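You operate a simulated robot arm through the tools that you are given. There is no shell and no other tool. Be economical: measure what you need, move in short steps, check, and stop when the job is done.

You run a simulated robot arm. Do the job below in one go: nothing can be reset, and whatever is moved stays where it is left.

JOB
Slacken the pallet strap, push the cap board square and ratchet the strap tight again.
Fine: hands off the strap as you release it; lock the release lever; stop when the window shows TIGHT, handle down.

The check looks at the end state, three seconds after you hand in, the way a careful person would. Anything else that was tipped, shoved, dropped, spilled or broken makes it a failure. Lids that push on must go on centred and level and be pressed home; caps that screw on are set level and turned clockwise until they are tight.

ROBOT AND FRAMES
A 7-joint arm with a two-finger parallel gripper on a trunk, on a base that drives. Base frame: it is fixed to the floor where the robot stands at the start and does not move with it; the origin is under the middle of the robot, x ahead of it, y to its left, z up; the surface under the hand at the start is at about z = 0.536. Units: m, degrees, N and s.
With the tool pointing down near the work surface it reaches from about 0.1 to 0.64 m from the robot's upright axis, wherever it stands. Its first joint turns from -143.0 to 143.0 degrees. Places, roughly: ratchet handle [0.8, 0.1, 0.8]; strap ratchet [0.7, 0.1, 0.8]; strap release lever [0.8, 0.1, 0.8]. Payload 3 kg.
The TCP is the grasp point between the finger pads, 0.03 m short of the fingertips. In the tool frame z runs along the fingers and y along their closing line. Largest opening 0.11 m; finger width 0.02, thickness 0.01; the body of the gripper, 0.048 by 0.112 m, starts 0.055 m behind the TCP.
Orientation is that of the tool frame in the base frame, as a unit quaternion [w, x, y, z]. With the fingers straight down and closing along the base's y, the tool's x points along the base's -x, its y along +y and its z along -z.

CONTROLS
- The arm moves only by the tool drive_tool. Its argument "rows" is a list of rows, each a list of 3 entries, a list of its own where there are three numbers: the shift along the tool's x, y, z in m, then the turn, a rotation vector about the tool's x, y, z in degrees, then the closure, from 0 (fully open) to 1 (shut). In form: [[[tx, ty, tz], [ax, ay, az], jaw], ...]. A call has 1 to 20 rows; each row shifts and turns the commanded pose from where the row before left it, along the tool's axes as they then stand. Each row takes 0.2 s and may step no farther than 0.05 m and 8.6 degrees from the row before; otherwise, or with a gripper value out of range, the whole call is refused. Where a pose cannot be reached the arm comes as near as it can. A force on the tool above 90 N (or 10 N above the force at the start of the call, whichever is more), or a blocked arm, ends the call early, and 0.2 s more pass. The fingers move at their own pace (about 0.108 m/s each) and stop on an object; they squeeze with about 25 N. The grip force told is the motor's: it shows also when the fingers shut on nothing. Time passes only in rows, and 0.2 s behind the last, so rows that do not move let the fingers close. The reply holds the time, the measured pose of the TCP, the force on the tool along the base axes, the opening and the grip force, in the units named above and with some noise, with the torque about the TCP (base axes, N m) and any sound that the robot's microphone picked up, and new pictures: "show" is both (left out), scene, wrist or none.
- Cameras (640 x 400 px; columns grow to the right, rows downward): "scene" is now at [0.1599, 0.025, 1.5681]; the picture's right is [0.26, -0.97, -0.00], its down [-0.62, -0.17, -0.77] and it looks along [0.74, 0.20, -0.64] (base axes); focal length 267 px, centre (320, 200). "wrist" rides on the gripper at [0.072, 0.017, -0.103] in the tool frame; the picture's right is [-0.23, 0.97, 0.00], its down [-0.76, -0.18, -0.62] and it looks along [-0.61, -0.14, 0.78] (tool axes); focal length 222 px, centre (320, 200). There is no depth. A picture from a camera that has moved, and an enlarged one, comes with that camera's place and axes in the base frame and with its lens.
- move_column(by): slides the trunk up (or, below 0, down) by that many m; the arm and the scene camera ride with it, the base frame stays. It gives what a move gives, with no picture.
- roll_base(legs): drives the robot by 1 to 6 legs, each [ahead, left, turn to the left] in m, m and degrees, along the robot's own axes; the way and the turn of a leg run together, so that a leg with both is an arc; at most 1.5 m and 180 degrees a leg. The arm and the cameras ride along, it lands a little off, and it stops where it bumps. It gives what a move gives, and a new picture of the scene camera.
- pan_tilt(pan, tilt): turns the head with the scene camera to pan (to the left, within 86 degrees either way) and tilt (down, from -29 to 69), counted from straight ahead of the robot. It gives what a move gives, and a new picture of the scene camera.
- zoom(camera, box): a new picture of the part [left, top, right, bottom] of that camera's present view, enlarged. The clock stands still meanwhile.
- sign_off(): hands the job in; it is judged then, once.

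Go step by step. Nothing tells you exact positions but the pictures and the camera data: compare them with the known pose of the tool, close in by small moves and look again before you grip or let go. The budget is 120 turns and 260 pictures, counting those below and the enlarged ones. Unless the task says otherwise, let go and move clear before handing in.

The tools are called after "Request:" as a command line: name --argument value ..., lists and objects as JSON in quotes. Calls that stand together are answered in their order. drive_tool: Moves the arm, as the interface text tells. Its arguments: {"type":"object","properties":{"rows":{"type":"array"},"show":{"type":"string","enum":["both","scene","wrist","none"]}},"required":["rows"]} The other tools are called the same way: move_column (by) slides the trunk up or down; roll_base (legs) drives the base; pan_tilt (pan, tilt) turns the head that bears the scene camera; zoom (camera, box) takes an enlarged picture of a part of a camera's view; sign_off () hands the job in.

At the start:

```text
t: 0.0
tool_pos: [0.7582, -0.0678, 1.1654]
tool_rot: [0.0, -0.001, 1.0, 0.0]
wrist_force: [-0.7, 0.1, 0.7]
wrist_torque: [0.0, -0.01, 0.02]
gripper_width: 0.1098
grip_force: 0.0
trunk travel left (down, up): [-0.678, 0.212]
robot x, y, heading: [0.0013, 0.0012, 0.0]
head pan, tilt: [15.1, 39.7]
```

scene: 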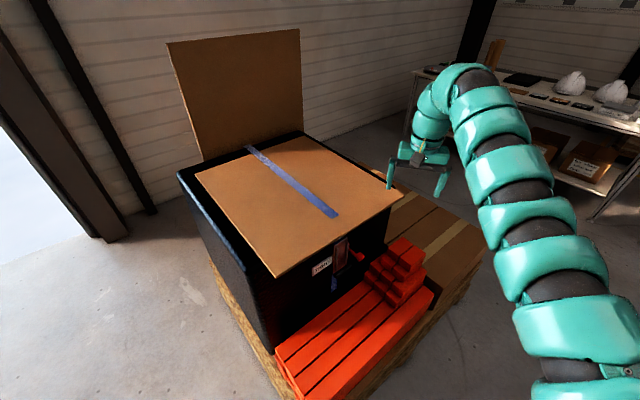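
wrist: 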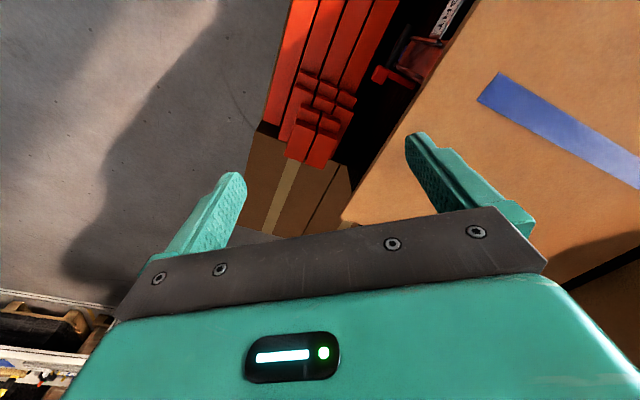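

I see a black crate with a cardboard cap board lying skewed on it, a blue strap over it, and a ratchet on the near/right side face. I'll look closer at both views first.

Request:
zoom --camera "scene" --box '[260, 200, 460, 325]'

Request:
zoom --camera "wrist" --box '[320, 0, 480, 100]'

Request:
zoom --camera "scene" --box '[160, 120, 420, 282]'

```text
3.20 times, centred on (360, 262) of scene
camera zoom: at [0.1599, 0.025, 1.5681], right [0.26, -0.97, 0.0], down [-0.62, -0.17, -0.77], along [0.74, 0.2, -0.64], focal length 853 px, centre (192, 0)
```

zoom: 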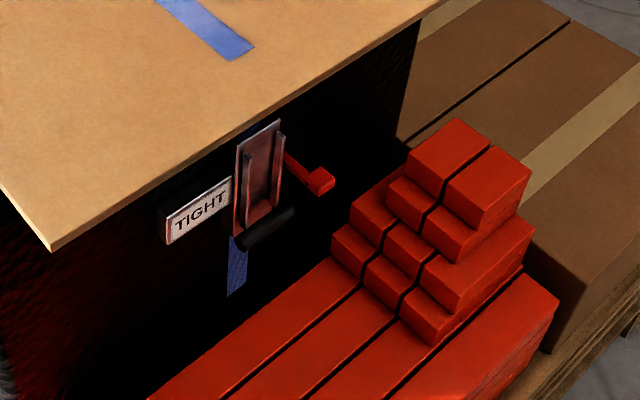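

```text
4.00 times, centred on (400, 50) of wrist
camera zoom: at [0.6836, -0.0504, 1.2689], right [0.23, 0.97, 0.0], down [0.76, -0.18, 0.62], along [0.61, -0.14, -0.78], focal length 888 px, centre (0, 800)
```

zoom: 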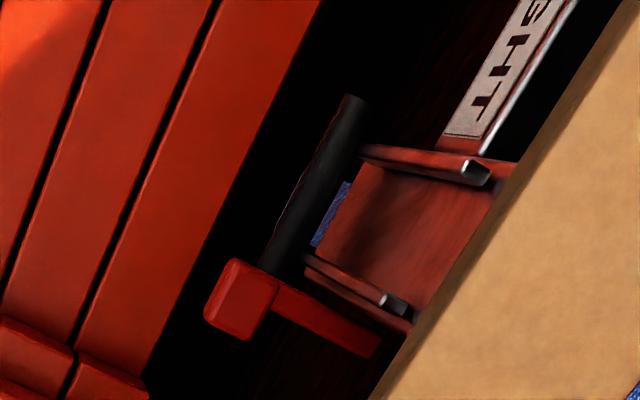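

```text
2.46 times, centred on (290, 201) of scene
camera zoom: at [0.1599, 0.025, 1.5681], right [0.26, -0.97, 0.0], down [-0.62, -0.17, -0.77], along [0.74, 0.2, -0.64], focal length 656 px, centre (394, 198)
```

zoom: 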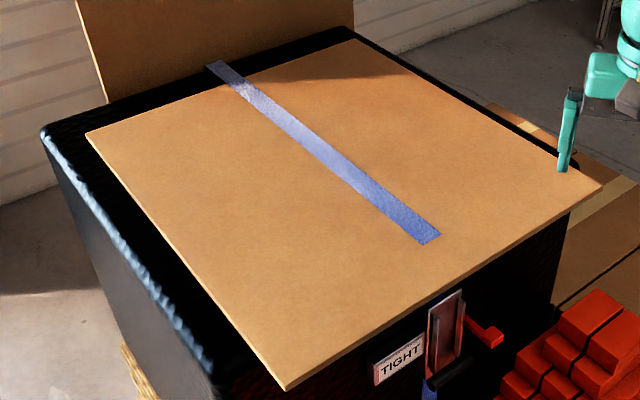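

The ratchet sits at about (0.76, 0.10, 0.72–0.85) on a face turned about -37° in the base frame; the cap overhangs that face. I'll look down to see the floor and the pallet outline before driving.

Request:
pan_tilt --pan 0 --tilt 65

Request:
pan_tilt --pan -50 --tilt 50

Request:
pan_tilt --pan 5 --tilt 50

```text
t: 0.9
tool_pos: [0.7569, -0.0677, 1.1661]
tool_rot: [0.0, 0.0, 1.0, 0.0]
wrist_force: [-0.1, -0.3, 0.1]
wrist_torque: [-0.01, 0.03, -0.05]
gripper_width: 0.11
grip_force: 0.1
trunk travel left (down, up): [-0.678, 0.212]
robot x, y, heading: [0.0036, -0.0026, -0.1]
head pan, tilt: [0.0, 65.0]
camera scene: at [0.1384, 0.0029, 1.5355], right [0.0, -1.0, 0.0], down [-0.91, 0.0, -0.42], along [0.42, 0.0, -0.91], focal length 267 px, centre (320, 200)
```

scene: 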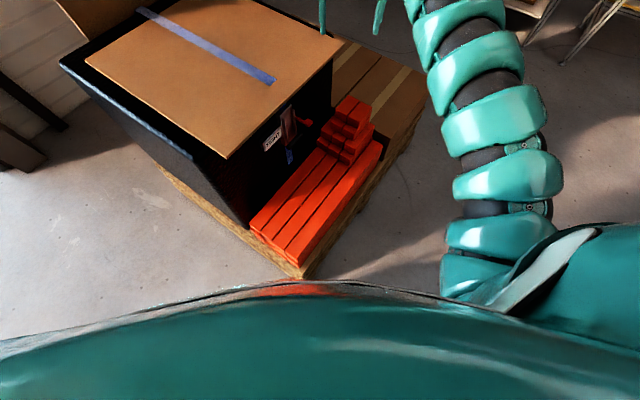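

```text
t: 2.1
tool_pos: [0.7579, -0.0674, 1.1654]
tool_rot: [0.0, 0.0, 1.0, 0.0]
wrist_force: [0.6, 0.3, -0.1]
wrist_torque: [-0.03, 0.01, -0.02]
gripper_width: 0.1102
grip_force: 0.0
trunk travel left (down, up): [-0.678, 0.212]
robot x, y, heading: [-0.0019, -0.0031, 0.1]
head pan, tilt: [-50.0, 50.0]
camera scene: at [0.1272, -0.0561, 1.5535], right [-0.77, -0.64, 0.0], down [-0.49, 0.59, -0.64], along [0.41, -0.49, -0.77], focal length 267 px, centre (320, 200)
```

scene: 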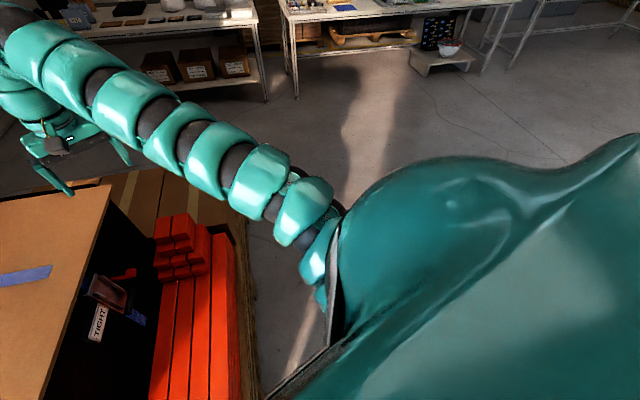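

```text
t: 3.3
tool_pos: [0.7566, -0.0668, 1.1652]
tool_rot: [0.0, 0.0, 1.0, 0.0]
wrist_force: [-0.9, -0.6, 0.1]
wrist_torque: [0.0, -0.01, 0.01]
gripper_width: 0.1099
grip_force: 0.1
trunk travel left (down, up): [-0.678, 0.212]
robot x, y, heading: [0.0001, 0.0007, 0.0]
head pan, tilt: [5.0, 50.0]
camera scene: at [0.1544, 0.0095, 1.5535], right [0.09, -1.0, 0.0], down [-0.76, -0.07, -0.64], along [0.64, 0.06, -0.77], focal length 267 px, centre (320, 200)
```

scene: 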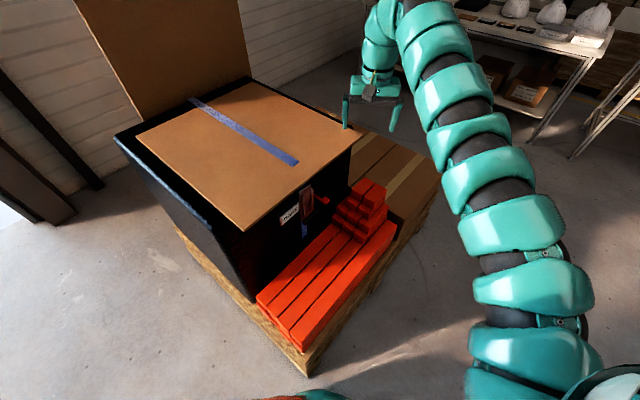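

The pallet's near edge runs at about -36°, 0.30 m in front of the robot's axis. I'll drive round to face the ratchet squarely, keeping back from the pallet.

Request:
roll_base --legs '[[0, -0.436, 0], [0.384, 0, 0], [0, 0, 53.3]]'

Request:
pan_tilt --pan 0 --tilt 55

Request:
drive_tool --rows '[[[0, 0, 0], [0, 0, 0], 0]]' --show "wrist"

```text
t: 10.4
tool_pos: [0.8929, 0.1259, 1.1651]
tool_rot: [0.0, -0.447, 0.894, 0.0]
wrist_force: [0.3, 0.5, 0.1]
wrist_torque: [0.02, 0.01, 0.03]
gripper_width: 0.11
grip_force: 0.1
trunk travel left (down, up): [-0.678, 0.212]
robot x, y, heading: [0.3836, -0.4402, 53.1]
head pan, tilt: [5.0, 50.0]
camera scene: at [0.4711, -0.308, 1.5535], right [0.85, -0.53, 0.0], down [-0.4, -0.65, -0.64], along [0.34, 0.55, -0.77], focal length 267 px, centre (320, 200)
```

scene: 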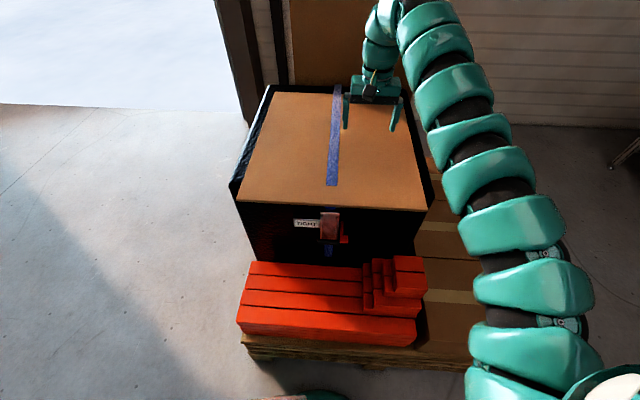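

```text
t: 11.1
tool_pos: [0.8925, 0.125, 1.1655]
tool_rot: [0.0, -0.447, 0.894, 0.0]
wrist_force: [-0.2, 0.0, -0.2]
wrist_torque: [0.01, -0.02, 0.01]
gripper_width: 0.1099
grip_force: 0.0
trunk travel left (down, up): [-0.678, 0.212]
robot x, y, heading: [0.3822, -0.4386, 53.3]
head pan, tilt: [0.0, 55.0]
camera scene: at [0.4739, -0.3159, 1.5471], right [0.8, -0.6, 0.0], down [-0.49, -0.66, -0.57], along [0.34, 0.46, -0.82], focal length 267 px, centre (320, 200)
```

scene: 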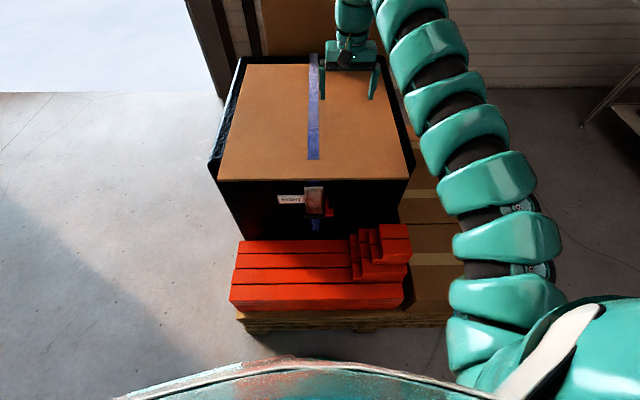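

```text
t: 11.5
tool_pos: [0.8934, 0.126, 1.1648]
tool_rot: [0.0, -0.448, 0.894, 0.0]
wrist_force: [-0.1, 0.1, -0.6]
wrist_torque: [0.03, -0.02, 0.0]
gripper_width: 0.1098
grip_force: 0.1
trunk travel left (down, up): [-0.678, 0.212]
robot x, y, heading: [0.3825, -0.4396, 53.2]
head pan, tilt: [0.0, 55.0]
camera wrist: at [0.8347, 0.0778, 1.2689], right [-0.64, 0.77, 0.0], down [0.6, 0.5, 0.62], along [0.48, 0.4, -0.78], focal length 222 px, centre (320, 200)
```

wrist: 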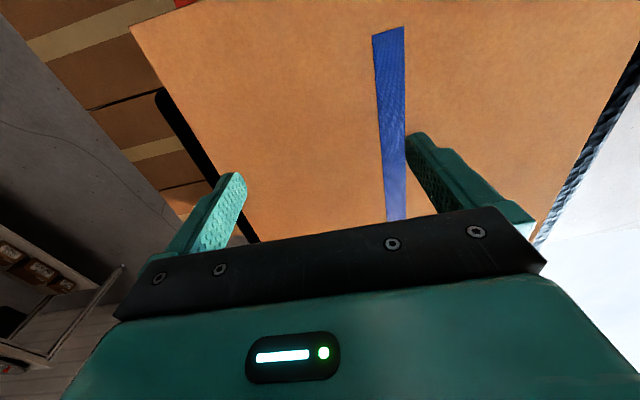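

The robot now faces the ratchet face squarely. I zoom in to judge the cap's skew and the ratchet mechanism.

Request:
zoom --camera "scene" --box '[200, 50, 424, 190]'

Request:
zoom --camera "scene" --box '[265, 175, 361, 235]'

```text
2.86 times, centred on (312, 120) of scene
camera zoom: at [0.4739, -0.3159, 1.547], right [0.8, -0.6, 0.0], down [-0.49, -0.66, -0.57], along [0.34, 0.46, -0.82], focal length 762 px, centre (343, 429)
```

zoom: 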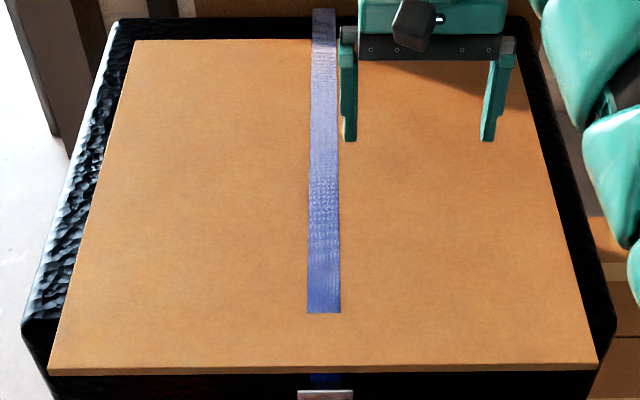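

```text
6.67 times, centred on (313, 205) of scene
camera zoom: at [0.4739, -0.3159, 1.547], right [0.8, -0.6, 0.0], down [-0.49, -0.66, -0.57], along [0.34, 0.46, -0.82], focal length 1778 px, centre (367, 167)
```

zoom: 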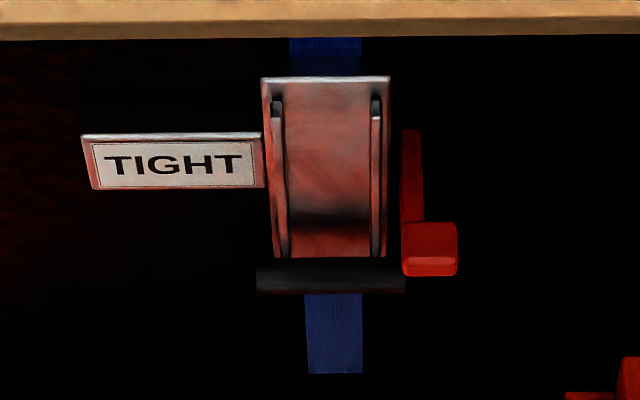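

Cap's front edge overhangs the face by roughly 8 cm, barely rotated; the red lever hangs at the ratchet's right, the black handle bar at its bottom. I'll back the hand off and lower it to look at the ratchet from in front.

Request:
drive_tool --rows '[[[0.045, -0.01, 0], [0, 0, 0], 0], [[0.045, -0.01, 0], [0, 0, 0], 0], [[0.045, -0.01, 0], [0, 0, 0], 0], [[0.045, -0.01, 0.02], [0, 0, 0], 0], [[0.045, -0.01, 0.02], [0, 0, 0], 0], [[0.03, -0.01, 0.04], [0, 0, 0], 0], [[0, -0.01, 0.045], [0, 0, 0], 0], [[0, 0, 0.045], [0, 0, 0], 0], [[0, 0, 0.045], [0, 0, 0], 0], [[0, 0, 0.045], [0, 0, 0], 0], [[0, 0, 0], [0, 0, 0], 0]]' --show "both"

```text
refused: row 4 steps farther than a row can; nothing moved
```

Request:
drive_tool --rows '[[[0.045, -0.01, 0], [0, 0, 0], 0], [[0.045, -0.01, 0], [0, 0, 0], 0], [[0.045, -0.01, 0], [0, 0, 0], 0], [[0.04, -0.01, 0.02], [0, 0, 0], 0], [[0.04, -0.01, 0.02], [0, 0, 0], 0], [[0.03, -0.01, 0.035], [0, 0, 0], 0], [[0.01, -0.01, 0.045], [0, 0, 0], 0], [[0, 0, 0.045], [0, 0, 0], 0], [[0, 0, 0.045], [0, 0, 0], 0], [[0, 0, 0.045], [0, 0, 0], 0], [[0, 0, 0], [0, 0, 0], 0]]' --show "both"

```text
t: 13.9
tool_pos: [0.8649, 0.05, 1.1295]
tool_rot: [0.0, -0.448, 0.894, 0.001]
wrist_force: [-0.1, -0.5, -0.1]
wrist_torque: [0.02, 0.0, 0.0]
gripper_width: 0.1098
grip_force: 0.0
out of reach, approached as far as the arm can: row 1, 2, 3, 4, 5, 6, 7, 8, 9, 10
trunk travel left (down, up): [-0.678, 0.212]
robot x, y, heading: [0.3855, -0.4405, 53.3]
head pan, tilt: [0.0, 55.0]
camera scene: at [0.4739, -0.3159, 1.547], right [0.8, -0.6, 0.0], down [-0.49, -0.66, -0.57], along [0.34, 0.46, -0.82], focal length 267 px, centre (320, 200)
camera wrist: at [0.8059, 0.003, 1.2323], right [-0.64, 0.77, 0.0], down [0.6, 0.5, 0.62], along [0.48, 0.4, -0.78], focal length 222 px, centre (320, 200)
```

scene: 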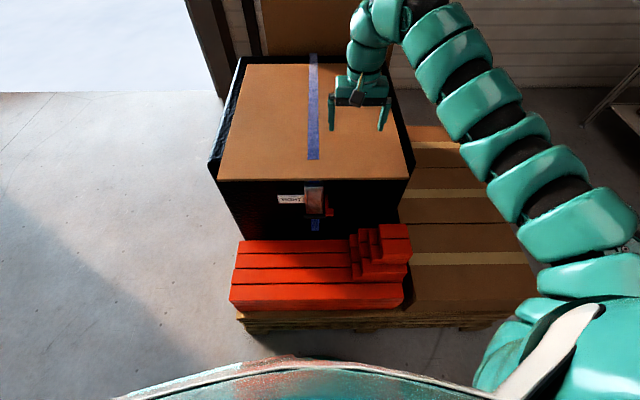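
wrist: 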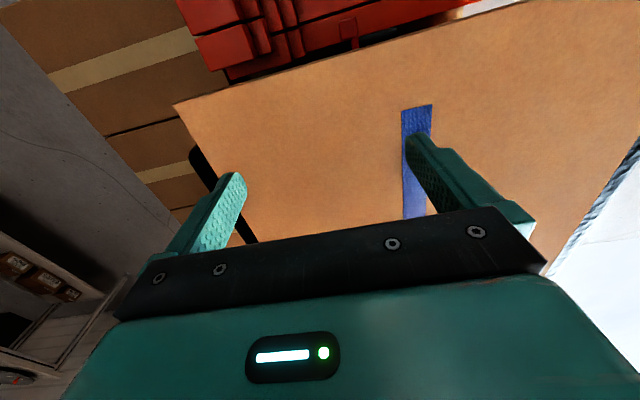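

The arm can't retract at this height, so I'll raise the trunk to bring the ratchet into the comfortable working band.

Request:
move_column --by 0.2

Request:
drive_tool --rows '[[[0, 0.0, 0], [0, 0, 0], 0], [[0.04, 0.02, 0], [0, 0, 0], 0], [[0.04, 0.02, 0], [0, 0, 0], 0], [[0.04, 0.02, 0.02], [0, 0, 0], 0], [[0.04, 0.02, 0.02], [0, 0, 0], 0], [[0.02, 0.01, 0.04], [0, 0, 0], 0], [[0, 0, 0.045], [0, 0, 0], 0], [[0, 0, 0.045], [0, 0, 0], 0], [[0, 0, 0.045], [0, 0, 0], 0], [[0, 0, 0.045], [0, 0, 0], 0], [[0, 0, 0.045], [0, 0, 0], 0], [[0, 0, 0], [0, 0, 0], 0]]' --show "both"

```text
t: 16.0
tool_pos: [0.8626, 0.0506, 1.3286]
tool_rot: [-0.001, -0.448, 0.894, 0.001]
wrist_force: [-0.1, 0.3, 0.4]
wrist_torque: [0.03, -0.02, 0.0]
gripper_width: 0.1099
grip_force: 0.1
trunk travel left (down, up): [-0.878, 0.012]
robot x, y, heading: [0.3882, -0.4386, 53.1]
head pan, tilt: [0.0, 55.0]
```

```text
t: 18.6
tool_pos: [0.812, 0.0752, 1.3289]
tool_rot: [0.0, -0.448, 0.894, 0.001]
wrist_force: [0.2, -0.7, 0.1]
wrist_torque: [-0.02, 0.02, -0.03]
gripper_width: 0.11
grip_force: 0.0
out of reach, approached as far as the arm can: row 2, 3, 4, 5, 6, 7, 8, 9, 10, 11
trunk travel left (down, up): [-0.878, 0.012]
robot x, y, heading: [0.3872, -0.4408, 53.2]
head pan, tilt: [0.0, 55.0]
camera scene: at [0.4739, -0.3159, 1.747], right [0.8, -0.6, 0.0], down [-0.49, -0.66, -0.57], along [0.34, 0.46, -0.82], focal length 267 px, centre (320, 200)
camera wrist: at [0.7536, 0.0275, 1.432], right [-0.64, 0.77, 0.0], down [0.6, 0.5, 0.62], along [0.48, 0.4, -0.78], focal length 222 px, centre (320, 200)
```

scene: 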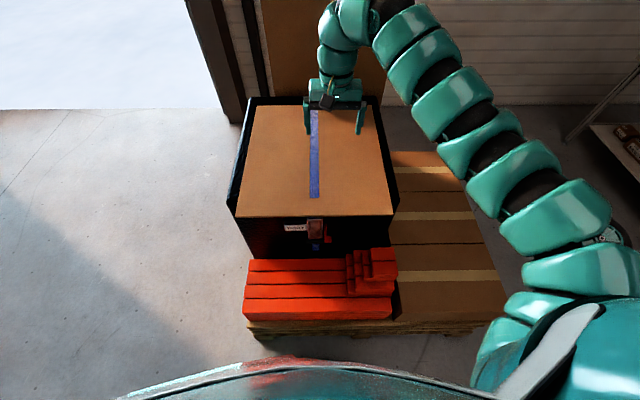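
wrist: 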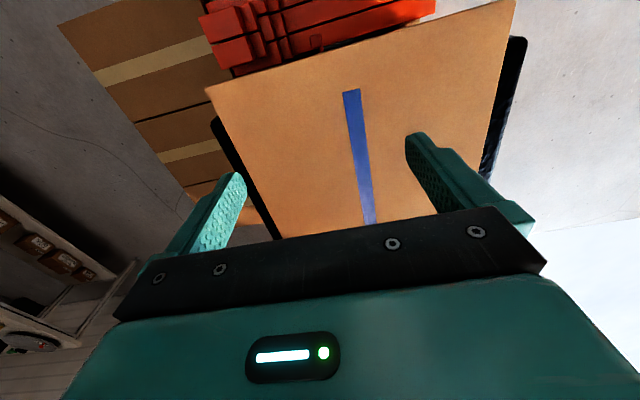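

Retraction at this height is the constraint, so I'll descend first, staying above the cap, and then retract.

Request:
drive_tool --rows '[[[0, 0, 0.04], [0, 0, 0], 0], [[0, 0, 0.04], [0, 0, 0], 0], [[0, 0, 0.04], [0, 0, 0], 0], [[0, 0, 0.04], [0, 0, 0], 0], [[0, 0, 0.04], [0, 0, 0], 0], [[0, 0, 0.04], [0, 0, 0], 0], [[0, 0, 0.04], [0, 0, 0], 0], [[0, 0, 0], [0, 0, 0], 0]]' --show "none"

Request:
drive_tool --rows '[[[0.04, 0, 0], [0, 0, 0], 0], [[0.04, 0, 0], [0, 0, 0], 0], [[0.04, 0, 0], [0, 0, 0], 0], [[0.04, 0, 0], [0, 0, 0], 0], [[0, 0, 0], [0, 0, 0], 0]]' --show "wrist"

```text
t: 20.4
tool_pos: [0.8116, 0.0739, 1.3291]
tool_rot: [0.001, -0.447, 0.894, 0.002]
wrist_force: [0.6, 0.4, -0.5]
wrist_torque: [0.01, 0.01, 0.04]
gripper_width: 0.1101
grip_force: 0.0
out of reach, approached as far as the arm can: row 1, 2, 3, 4, 5, 6, 7
trunk travel left (down, up): [-0.878, 0.012]
robot x, y, heading: [0.3865, -0.4387, 53.1]
head pan, tilt: [0.0, 55.0]
```

```text
t: 21.6
tool_pos: [0.8123, 0.076, 1.3287]
tool_rot: [-0.001, -0.447, 0.894, 0.001]
wrist_force: [0.6, 0.2, 0.9]
wrist_torque: [-0.01, 0.0, 0.01]
gripper_width: 0.1101
grip_force: 0.1
out of reach, approached as far as the arm can: row 1, 2, 3, 4
trunk travel left (down, up): [-0.878, 0.012]
robot x, y, heading: [0.3884, -0.4402, 53.1]
head pan, tilt: [0.0, 55.0]
camera wrist: at [0.7537, 0.0275, 1.4321], right [-0.64, 0.77, 0.0], down [0.6, 0.5, 0.62], along [0.48, 0.4, -0.78], focal length 222 px, centre (320, 200)
```

wrist: 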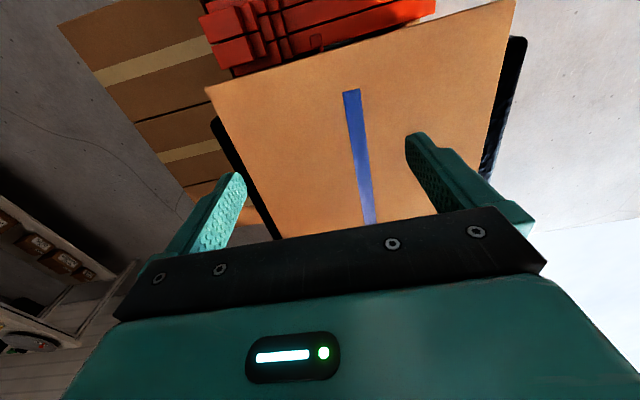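

I'll test small steps to find which directions the arm allows from here.

Request:
drive_tool --rows '[[[0, 0, 0.01], [0, 0, 0], 0], [[0, 0, 0], [0, 0, 0], 0]]' --show "none"

Request:
drive_tool --rows '[[[-0.02, 0, 0], [0, 0, 0], 0], [[0, 0, 0], [0, 0, 0], 0]]' --show "none"

Request:
drive_tool --rows '[[[0, 0, 0], [0, 5, 0], 0], [[0, 0, 0], [0, 5, 0], 0], [[0, 0, 0], [0, 0, 0], 0]]' --show "none"

```text
t: 22.2
tool_pos: [0.812, 0.0763, 1.3273]
tool_rot: [-0.001, -0.447, 0.894, 0.001]
wrist_force: [-0.1, 0.0, 1.3]
wrist_torque: [0.0, 0.02, 0.0]
gripper_width: 0.1098
grip_force: 0.0
out of reach, approached as far as the arm can: row 1
trunk travel left (down, up): [-0.878, 0.012]
robot x, y, heading: [0.3855, -0.4425, 53.1]
head pan, tilt: [0.0, 55.0]
```

```text
t: 22.8
tool_pos: [0.8248, 0.0899, 1.3292]
tool_rot: [0.001, -0.448, 0.894, 0.002]
wrist_force: [0.2, -0.3, -0.4]
wrist_torque: [0.0, 0.0, 0.01]
gripper_width: 0.1099
grip_force: 0.1
trunk travel left (down, up): [-0.878, 0.012]
robot x, y, heading: [0.3805, -0.4424, 53.1]
head pan, tilt: [0.0, 55.0]
```

```text
t: 23.6
tool_pos: [0.8272, 0.0991, 1.312]
tool_rot: [-0.077, -0.446, 0.891, -0.037]
wrist_force: [-0.2, 0.6, -0.3]
wrist_torque: [0.0, -0.01, 0.0]
gripper_width: 0.11
grip_force: 0.0
out of reach, approached as far as the arm can: row 1, 2
trunk travel left (down, up): [-0.878, 0.012]
robot x, y, heading: [0.3843, -0.439, 53.2]
head pan, tilt: [0.0, 55.0]
```

Fingers-down at this height is at a wrist limit when retracting; I'll extend outward, straighten, then try descending.

Request:
drive_tool --rows '[[[-0.03, 0, 0], [0, -5, 0], 0], [[-0.03, 0, 0], [0, -5, 0], 0], [[-0.02, 0, 0], [0, 0, 0], 0], [[0, 0, 0.03], [0, 0, 0], 0], [[0, 0, 0.03], [0, 0, 0], 0], [[0, 0, 0.03], [0, 0, 0], 0], [[0, 0, 0.03], [0, 0, 0], 0], [[0, 0, 0.03], [0, 0, 0], 0], [[0, 0, 0], [0, 0, 0], 0]]' --show "scene"

```text
t: 25.6
tool_pos: [0.8738, 0.161, 1.1529]
tool_rot: [0.0, -0.448, 0.894, 0.002]
wrist_force: [0.3, -0.3, 0.0]
wrist_torque: [0.05, 0.02, -0.01]
gripper_width: 0.1101
grip_force: 0.0
trunk travel left (down, up): [-0.878, 0.012]
robot x, y, heading: [0.3823, -0.4402, 52.9]
head pan, tilt: [0.0, 55.0]
camera scene: at [0.4737, -0.3163, 1.7471], right [0.8, -0.6, 0.0], down [-0.49, -0.66, -0.57], along [0.34, 0.46, -0.82], focal length 267 px, centre (320, 200)
```

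scene: 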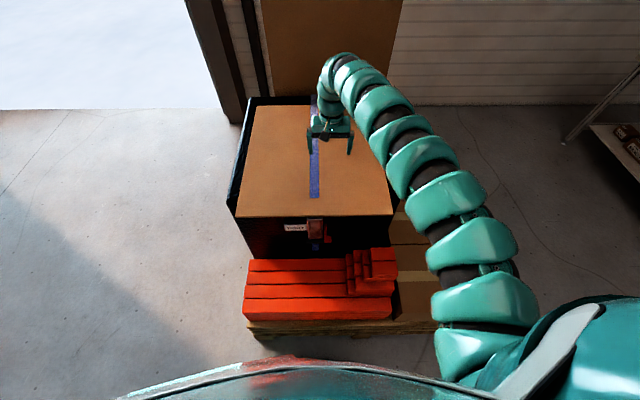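

Descent works now. I'll retract at this lower relative height.

Request:
drive_tool --rows '[[[0, 0, 0.03], [0, 0, 0], 0], [[0, 0, 0.03], [0, 0, 0], 0], [[0.03, 0, 0.02], [0, 0, 0], 0], [[0.04, 0, 0], [0, 0, 0], 0], [[0.04, 0, 0], [0, 0, 0], 0], [[0.04, 0, 0], [0, 0, 0], 0], [[0.04, 0, 0], [0, 0, 0], 0], [[0.04, 0, 0], [0, 0, 0], 0], [[0.04, 0, 0], [0, 0, 0], 0], [[0.03, 0, 0], [0, 0, 0], 0], [[0, 0, 0], [0, 0, 0], 0]]' --show "wrist"

```text
t: 28.0
tool_pos: [0.7395, 0.0537, 0.989]
tool_rot: [-0.001, -0.448, 0.894, 0.0]
wrist_force: [-0.3, -0.2, -0.4]
wrist_torque: [-0.01, -0.03, -0.04]
gripper_width: 0.1099
grip_force: 0.1
out of reach, approached as far as the arm can: row 5, 6, 7, 8, 9, 10
trunk travel left (down, up): [-0.878, 0.012]
robot x, y, heading: [0.3865, -0.4444, 53.3]
head pan, tilt: [0.0, 55.0]
camera wrist: at [0.6808, 0.0045, 1.0924], right [-0.64, 0.77, 0.0], down [0.6, 0.5, 0.62], along [0.48, 0.4, -0.78], focal length 222 px, centre (320, 200)
```

wrist: 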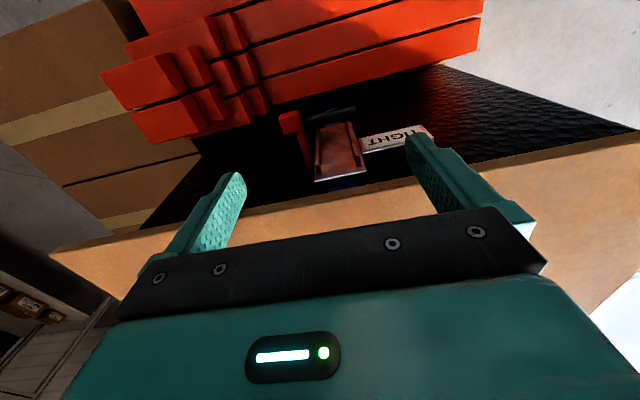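

Now above and just in front of the ratchet. Zooming in on it from the wrist.

Request:
zoom --camera "wrist" --box '[240, 80, 448, 210]'

Request:
zoom --camera "scene" --box '[265, 205, 361, 265]'

```text
3.08 times, centred on (344, 145) of wrist
camera zoom: at [0.6808, 0.0045, 1.0924], right [-0.64, 0.77, 0.0], down [0.6, 0.5, 0.62], along [0.48, 0.4, -0.78], focal length 684 px, centre (246, 369)
```

zoom: 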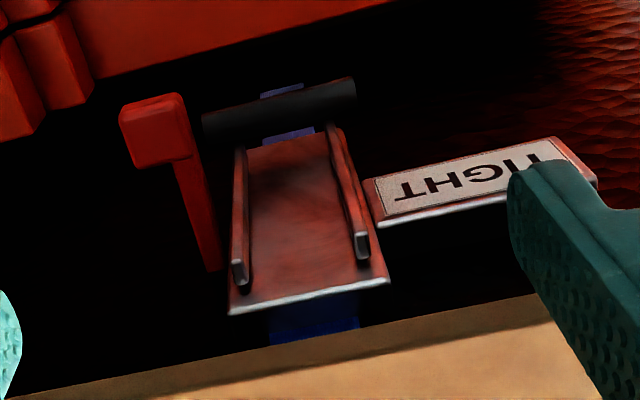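

```text
6.67 times, centred on (313, 235) of scene
camera zoom: at [0.4743, -0.316, 1.747], right [0.8, -0.6, 0.0], down [-0.49, -0.66, -0.57], along [0.34, 0.46, -0.82], focal length 1778 px, centre (367, -33)
```

zoom: 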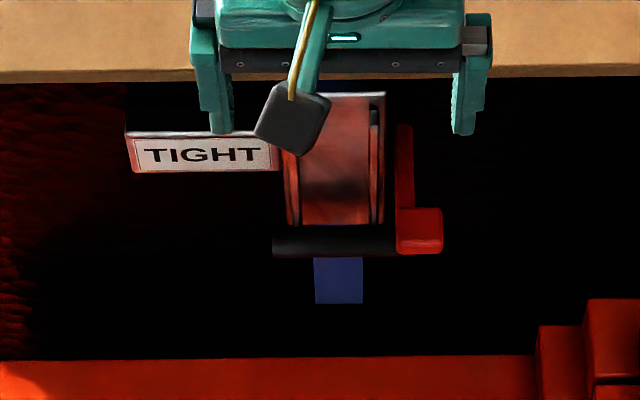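

Knob of the red lever is at about (forward 0.625, left -0.03) of the robot, z 0.80; the handle bar at forward 0.652, z 0.73. I'll line the half-open fingers up over the knob.

Request:
drive_tool --rows '[[[-0.005, -0.025, 0.02], [0, 0, 0], 0.2], [[-0.005, -0.02, 0.02], [0, 0, 0], 0.4], [[0, 0, 0.03], [0, 0, 0], 0.45], [[0, 0, 0.02], [0, 0, 0], 0.45], [[0, 0, 0], [0, 0, 0], 0.45]]' --show "both"

Request:
zoom --camera "scene" --box '[265, 205, 361, 265]'

```text
t: 29.2
tool_pos: [0.7816, 0.0341, 0.9063]
tool_rot: [0.005, -0.449, 0.894, 0.004]
wrist_force: [7.3, 6.9, 62.4]
wrist_torque: [-0.25, -1.7, 0.7]
gripper_width: 0.0606
grip_force: 0.0
trunk travel left (down, up): [-0.878, 0.012]
robot x, y, heading: [0.3849, -0.442, 53.2]
head pan, tilt: [0.0, 55.0]
camera scene: at [0.4701, -0.3205, 1.7486], right [0.8, -0.6, 0.0], down [-0.49, -0.65, -0.58], along [0.35, 0.46, -0.82], focal length 267 px, centre (320, 200)
camera wrist: at [0.7229, -0.0145, 1.0085], right [-0.64, 0.76, 0.01], down [0.59, 0.5, 0.63], along [0.48, 0.41, -0.77], focal length 222 px, centre (320, 200)
```

scene: 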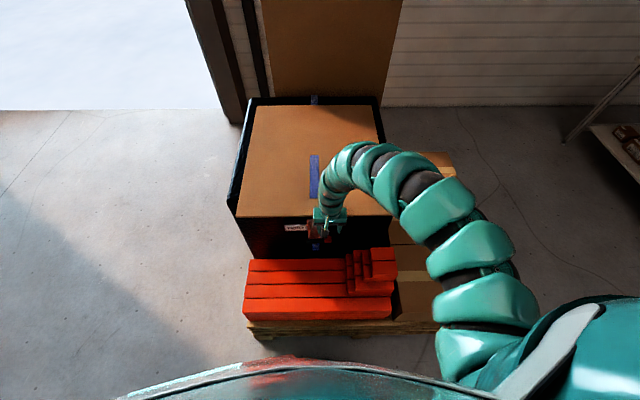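
wrist: 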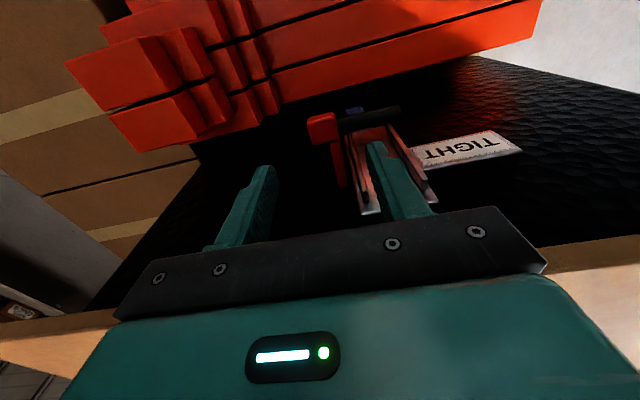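

```text
6.67 times, centred on (313, 235) of scene
camera zoom: at [0.4701, -0.3205, 1.7486], right [0.8, -0.6, 0.0], down [-0.49, -0.65, -0.58], along [0.35, 0.46, -0.82], focal length 1778 px, centre (367, -33)
```

zoom: 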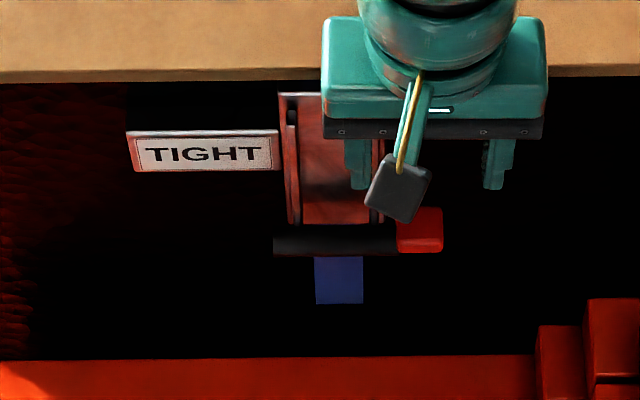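

There is an unexpected 62 N push on the hand, so something is being touched. I'll back up a bit and look closely.

Request:
zoom --camera "wrist" --box '[220, 90, 460, 240]'

Request:
drive_tool --rows '[[[0, 0, -0.015], [0, 0, 0], 0.45], [[0, 0, 0], [0, 0, 0], 0.45]]' --show "none"

```text
2.67 times, centred on (340, 165) of wrist
camera zoom: at [0.7229, -0.0145, 1.0085], right [-0.64, 0.76, 0.01], down [0.59, 0.5, 0.63], along [0.48, 0.41, -0.77], focal length 592 px, centre (267, 293)
```

zoom: 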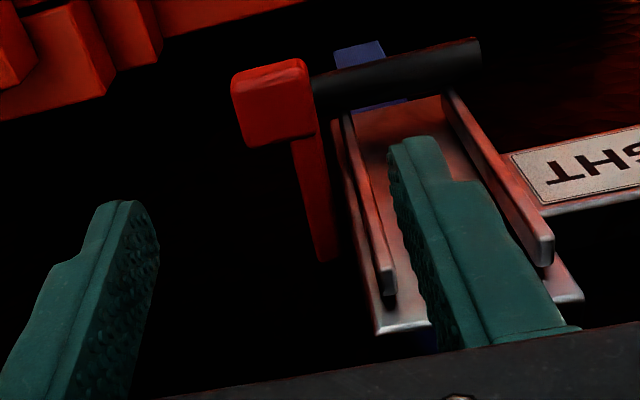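

```text
t: 29.8
tool_pos: [0.7802, 0.0317, 0.9133]
tool_rot: [-0.001, -0.448, 0.894, 0.0]
wrist_force: [0.1, 0.6, 0.2]
wrist_torque: [0.0, 0.01, 0.02]
gripper_width: 0.0605
grip_force: 0.0
trunk travel left (down, up): [-0.878, 0.012]
robot x, y, heading: [0.3833, -0.4382, 53.1]
head pan, tilt: [0.0, 55.0]
```

Contact released. I'll look at the wrist view again to find what was touched.

Request:
drive_tool --rows '[[[0, 0, 0], [0, 0, 0], 0.45]]' --show "both"

Request:
zoom --camera "scene" --box '[220, 90, 412, 210]'

Request:
zoom --camera "scene" --box '[285, 190, 381, 250]'

```text
t: 30.2
tool_pos: [0.7812, 0.0323, 0.9148]
tool_rot: [0.0, -0.448, 0.894, 0.001]
wrist_force: [-0.2, -0.1, -0.5]
wrist_torque: [0.0, -0.01, -0.01]
gripper_width: 0.0605
grip_force: 0.2
trunk travel left (down, up): [-0.878, 0.012]
robot x, y, heading: [0.3867, -0.4431, 53.2]
head pan, tilt: [0.0, 55.0]
camera scene: at [0.4735, -0.3162, 1.747], right [0.8, -0.6, 0.0], down [-0.49, -0.66, -0.57], along [0.34, 0.46, -0.82], focal length 267 px, centre (320, 200)
camera wrist: at [0.7226, -0.015, 1.0185], right [-0.64, 0.77, 0.0], down [0.6, 0.5, 0.62], along [0.48, 0.4, -0.78], focal length 222 px, centre (320, 200)
```

scene: 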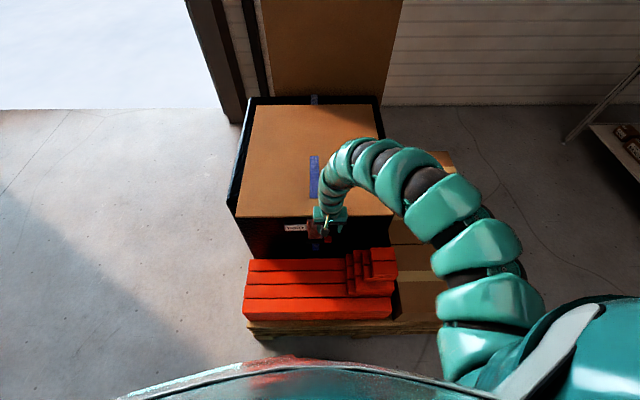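
wrist: 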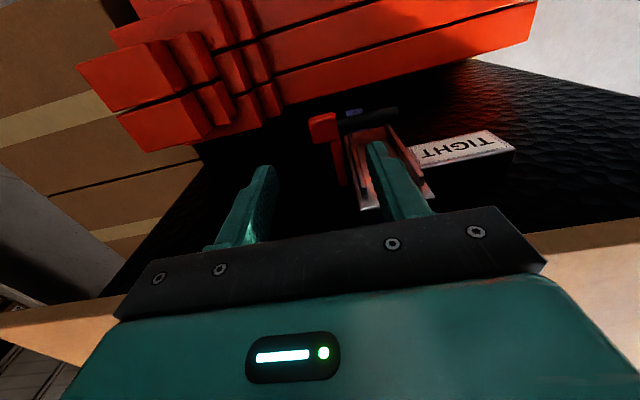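

```text
3.33 times, centred on (316, 150) of scene
camera zoom: at [0.4735, -0.3162, 1.747], right [0.8, -0.6, 0.0], down [-0.49, -0.66, -0.57], along [0.34, 0.46, -0.82], focal length 889 px, centre (333, 367)
```

zoom: 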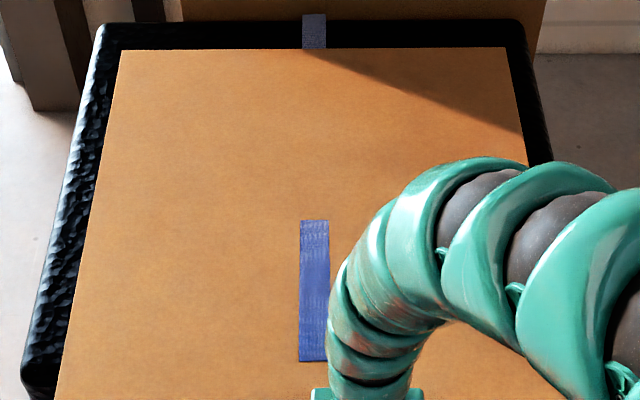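

```text
6.67 times, centred on (333, 220) of scene
camera zoom: at [0.4735, -0.3162, 1.747], right [0.8, -0.6, 0.0], down [-0.49, -0.66, -0.57], along [0.34, 0.46, -0.82], focal length 1778 px, centre (233, 67)
```

zoom: 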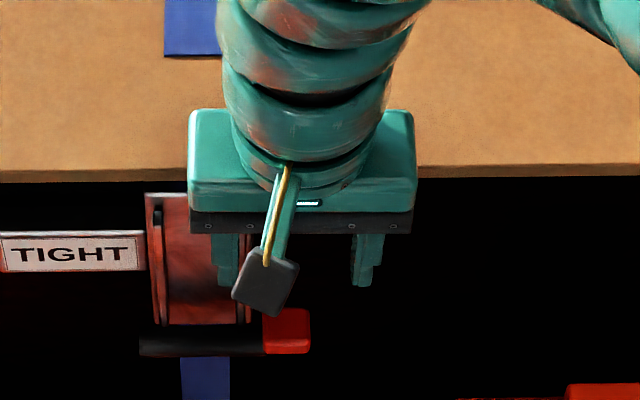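

Comparing views, the cap top is actually at z≈0.945 with its front edge at forward ≈0.645, so the palm pressed it. I'll tilt the hand so the fingers point forward-down, which keeps the palm away from the cap and lets the camera see the ratchet head-on.

Request:
drive_tool --rows '[[[0.015, 0, 0], [0, -8, 0], 0.45], [[0.015, 0, 0], [0, -8, 0], 0.45], [[0.015, 0, 0], [0, -8, 0], 0.45], [[0.01, 0, 0], [0, -8, 0], 0.45], [[0.01, 0, 0], [0, -8, 0], 0.45], [[0, 0, 0], [0, 0, 0], 0.45]]' --show "both"

```text
t: 31.2
tool_pos: [0.774, 0.0471, 0.8909]
tool_rot: [0.186, -0.438, 0.876, 0.078]
wrist_force: [-13.3, -23.8, 56.8]
wrist_torque: [2.9, -0.61, 0.45]
gripper_width: 0.0605
grip_force: 0.1
out of reach, approached as far as the arm can: row 2, 3, 4
trunk travel left (down, up): [-0.878, 0.012]
robot x, y, heading: [0.3834, -0.4455, 53.4]
head pan, tilt: [0.0, 55.0]
stopped in row 4: the force on the tool passed its limit at 125 N (the readings are from after the stop); the commanded pose is now the measured one
camera scene: at [0.468, -0.326, 1.7487], right [0.8, -0.6, 0.0], down [-0.49, -0.65, -0.58], along [0.35, 0.46, -0.82], focal length 267 px, centre (320, 200)
camera wrist: at [0.6927, -0.0271, 0.9572], right [-0.65, 0.76, 0.06], down [0.4, 0.27, 0.88], along [0.65, 0.6, -0.47], focal length 222 px, centre (320, 200)
```

scene: 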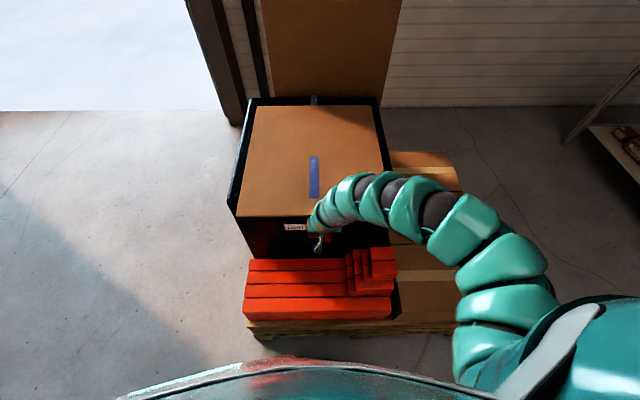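
wrist: 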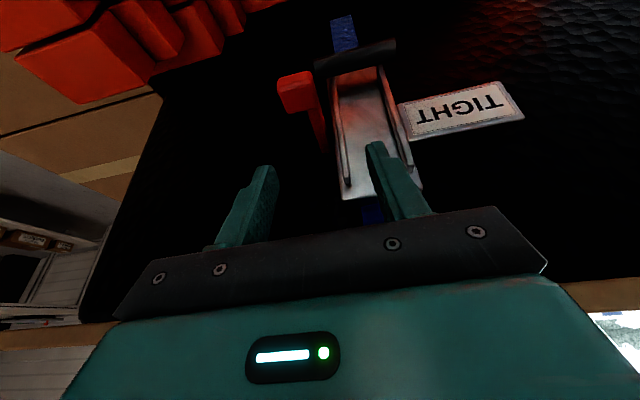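

The palm pressed the cap because the arm could not pull back. I'll ease off upward, then roll the base back to give the arm room.

Request:
drive_tool --rows '[[[-0.004, 0, -0.009], [0, 0, 0], 0.45], [[-0.004, 0, -0.009], [0, 0, 0], 0.45], [[-0.004, 0, -0.009], [0, 0, 0], 0.45], [[0, 0, 0], [0, 0, 0], 0.45]]' --show "none"

```text
t: 32.2
tool_pos: [0.7779, 0.06, 0.9062]
tool_rot: [0.182, -0.438, 0.877, 0.074]
wrist_force: [-14.2, -31.3, -14.5]
wrist_torque: [1.33, -1.45, 1.93]
gripper_width: 0.0607
grip_force: 0.0
out of reach, approached as far as the arm can: row 1, 2, 3
trunk travel left (down, up): [-0.878, 0.012]
robot x, y, heading: [0.3865, -0.4402, 53.3]
head pan, tilt: [0.0, 55.0]
```

Request:
roll_base --legs '[[-0.08, 0, 0]]'

Request:
drive_tool --rows '[[[0, 0, 0], [0, 0, 0], 0.45]]' --show "wrist"

Request:
zoom --camera "scene" --box '[220, 90, 412, 210]'

```text
t: 33.2
tool_pos: [0.73, -0.0039, 0.9063]
tool_rot: [0.183, -0.437, 0.878, 0.074]
wrist_force: [-0.3, 0.5, 0.8]
wrist_torque: [0.04, -0.02, -0.03]
gripper_width: 0.0606
grip_force: 0.0
trunk travel left (down, up): [-0.878, 0.012]
robot x, y, heading: [0.3376, -0.5071, 53.2]
head pan, tilt: [0.0, 55.0]
camera scene: at [0.424, -0.3827, 1.7473], right [0.8, -0.6, 0.0], down [-0.49, -0.66, -0.57], along [0.34, 0.46, -0.82], focal length 267 px, centre (320, 200)
```

scene: 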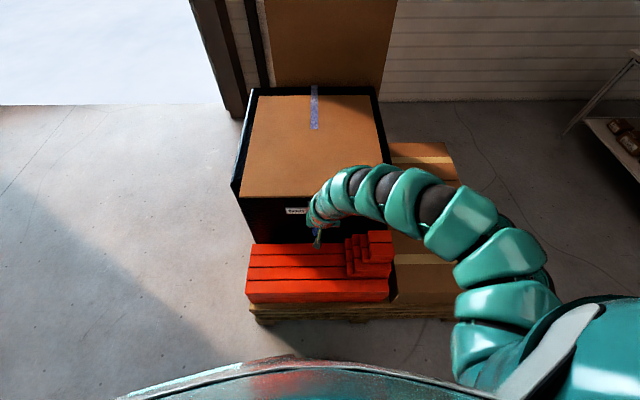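

```text
t: 33.6
tool_pos: [0.7307, -0.0029, 0.9048]
tool_rot: [0.182, -0.437, 0.878, 0.074]
wrist_force: [0.0, 0.4, 0.1]
wrist_torque: [0.0, 0.0, -0.02]
gripper_width: 0.0606
grip_force: 0.1
trunk travel left (down, up): [-0.878, 0.012]
robot x, y, heading: [0.3334, -0.5092, 53.1]
head pan, tilt: [0.0, 55.0]
camera wrist: at [0.6498, -0.0752, 0.9728], right [-0.65, 0.76, 0.06], down [0.4, 0.28, 0.87], along [0.65, 0.59, -0.48], focal length 222 px, centre (320, 200)
```

wrist: 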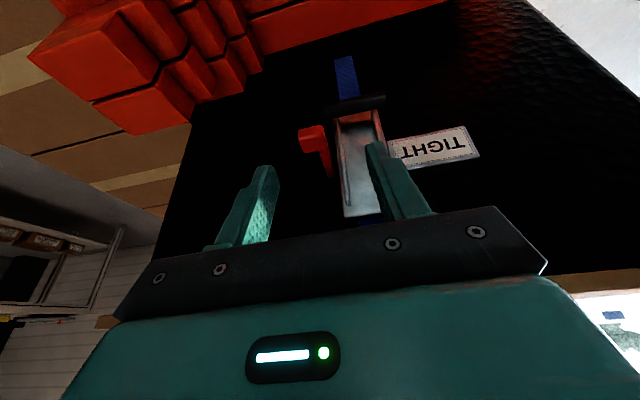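

```text
3.33 times, centred on (316, 150) of scene
camera zoom: at [0.4252, -0.3811, 1.7471], right [0.8, -0.6, 0.0], down [-0.49, -0.66, -0.57], along [0.34, 0.46, -0.82], focal length 889 px, centre (333, 367)
```

zoom: 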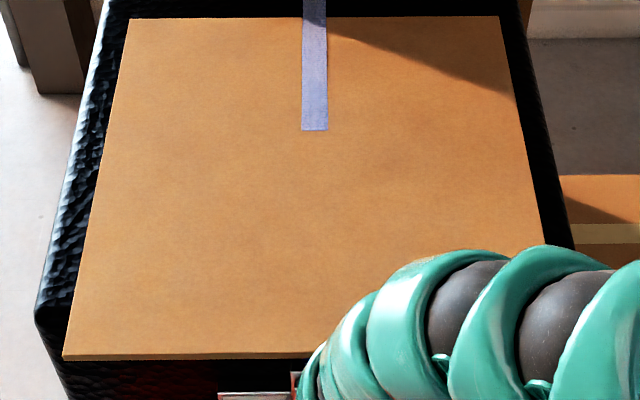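

The hand is free, the cap hasn't moved (front edge still at ≈0.646). Continue tilting the fingers forward here and drop to ratchet height.

Request:
drive_tool --rows '[[[0, 0, 0], [0, -7, 0], 0.45], [[0, 0, 0], [0, -7, 0], 0.45], [[0, 0, 0], [0, -7, 0], 0.45], [[0.015, 0, 0.015], [0, 0, 0], 0.45], [[0.015, 0, 0.01], [0, 0, 0], 0.45], [[0, 0, 0], [0, 0, 0], 0.45]]' --show "both"

Request:
zoom --camera "wrist" --box '[220, 40, 460, 190]'

```text
t: 35.0
tool_pos: [0.7258, 0.0117, 0.8459]
tool_rot: [0.34, -0.417, 0.829, 0.152]
wrist_force: [-0.1, 0.0, 0.4]
wrist_torque: [0.0, 0.0, 0.0]
gripper_width: 0.0604
grip_force: 0.2
out of reach, approached as far as the arm can: row 1, 2, 3
trunk travel left (down, up): [-0.878, 0.012]
robot x, y, heading: [0.3426, -0.5062, 53.2]
head pan, tilt: [0.0, 55.0]
camera scene: at [0.4254, -0.3807, 1.747], right [0.8, -0.6, 0.0], down [-0.49, -0.66, -0.57], along [0.34, 0.46, -0.82], focal length 267 px, centre (320, 200)
camera wrist: at [0.6357, -0.0749, 0.87], right [-0.68, 0.72, 0.13], down [0.19, 0.01, 0.98], along [0.71, 0.69, -0.14], focal length 222 px, centre (320, 200)
```

scene: 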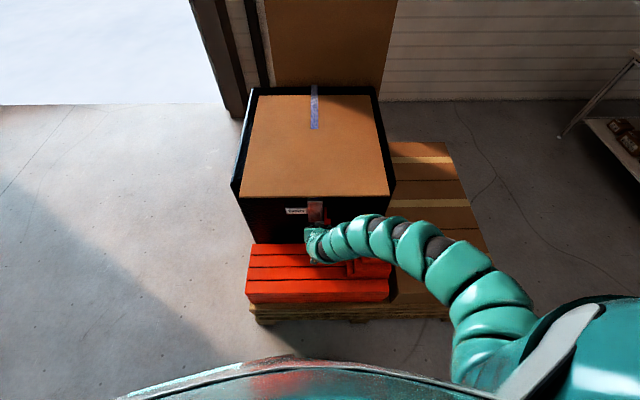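
wrist: 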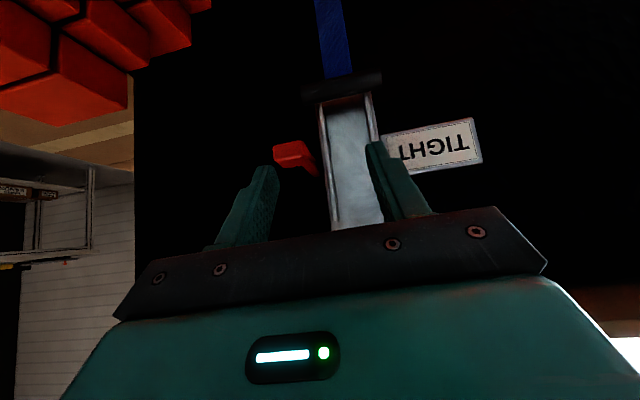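

```text
2.67 times, centred on (340, 115) of wrist
camera zoom: at [0.6357, -0.0749, 0.87], right [-0.68, 0.72, 0.13], down [0.19, 0.01, 0.98], along [0.71, 0.69, -0.14], focal length 592 px, centre (267, 427)
```

zoom: 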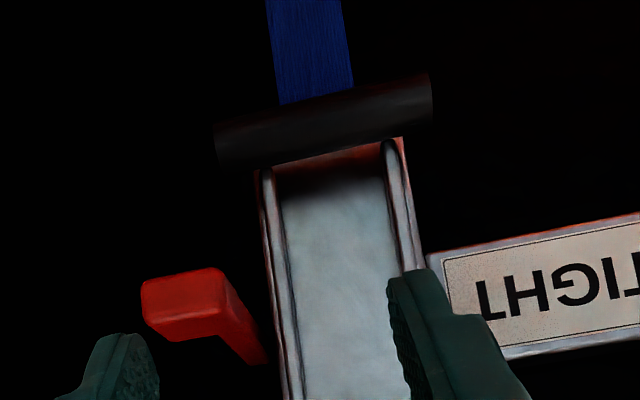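

The knob is now at about forward 0.622, left -0.03, z 0.805. I'll centre the fingers on it, narrow them, and advance most of the way.

Request:
drive_tool --rows '[[[-0.005, -0.015, 0], [0, 0, 0], 0.6], [[-0.004, -0.015, 0], [0, 0, 0], 0.6], [[0, 0, 0.015], [0, 0, 0], 0.6], [[0, 0, 0.015], [0, 0, 0], 0.6], [[0, 0, 0], [0, 0, 0], 0.6]]' --show "wrist"

Request:
zoom --camera "wrist" --box '[220, 90, 460, 240]'

```text
t: 36.2
tool_pos: [0.7656, 0.0124, 0.8302]
tool_rot: [0.339, -0.417, 0.829, 0.153]
wrist_force: [-0.6, 0.4, 0.1]
wrist_torque: [0.0, -0.02, -0.02]
gripper_width: 0.044
grip_force: 0.1
trunk travel left (down, up): [-0.878, 0.012]
robot x, y, heading: [0.3357, -0.5068, 53.2]
head pan, tilt: [0.0, 55.0]
camera wrist: at [0.6752, -0.074, 0.8549], right [-0.68, 0.72, 0.13], down [0.19, 0.01, 0.98], along [0.71, 0.69, -0.14], focal length 222 px, centre (320, 200)
```

wrist: 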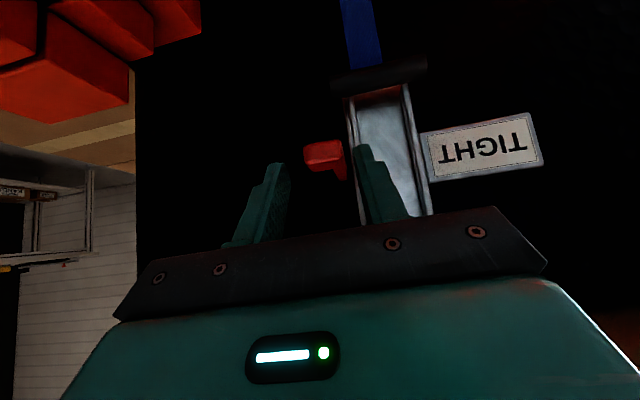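

```text
2.67 times, centred on (340, 165) of wrist
camera zoom: at [0.6752, -0.074, 0.8549], right [-0.68, 0.72, 0.13], down [0.19, 0.01, 0.98], along [0.71, 0.69, -0.14], focal length 592 px, centre (267, 293)
```

zoom: 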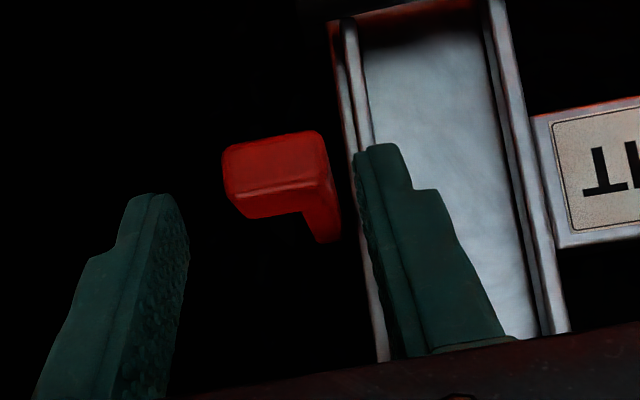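

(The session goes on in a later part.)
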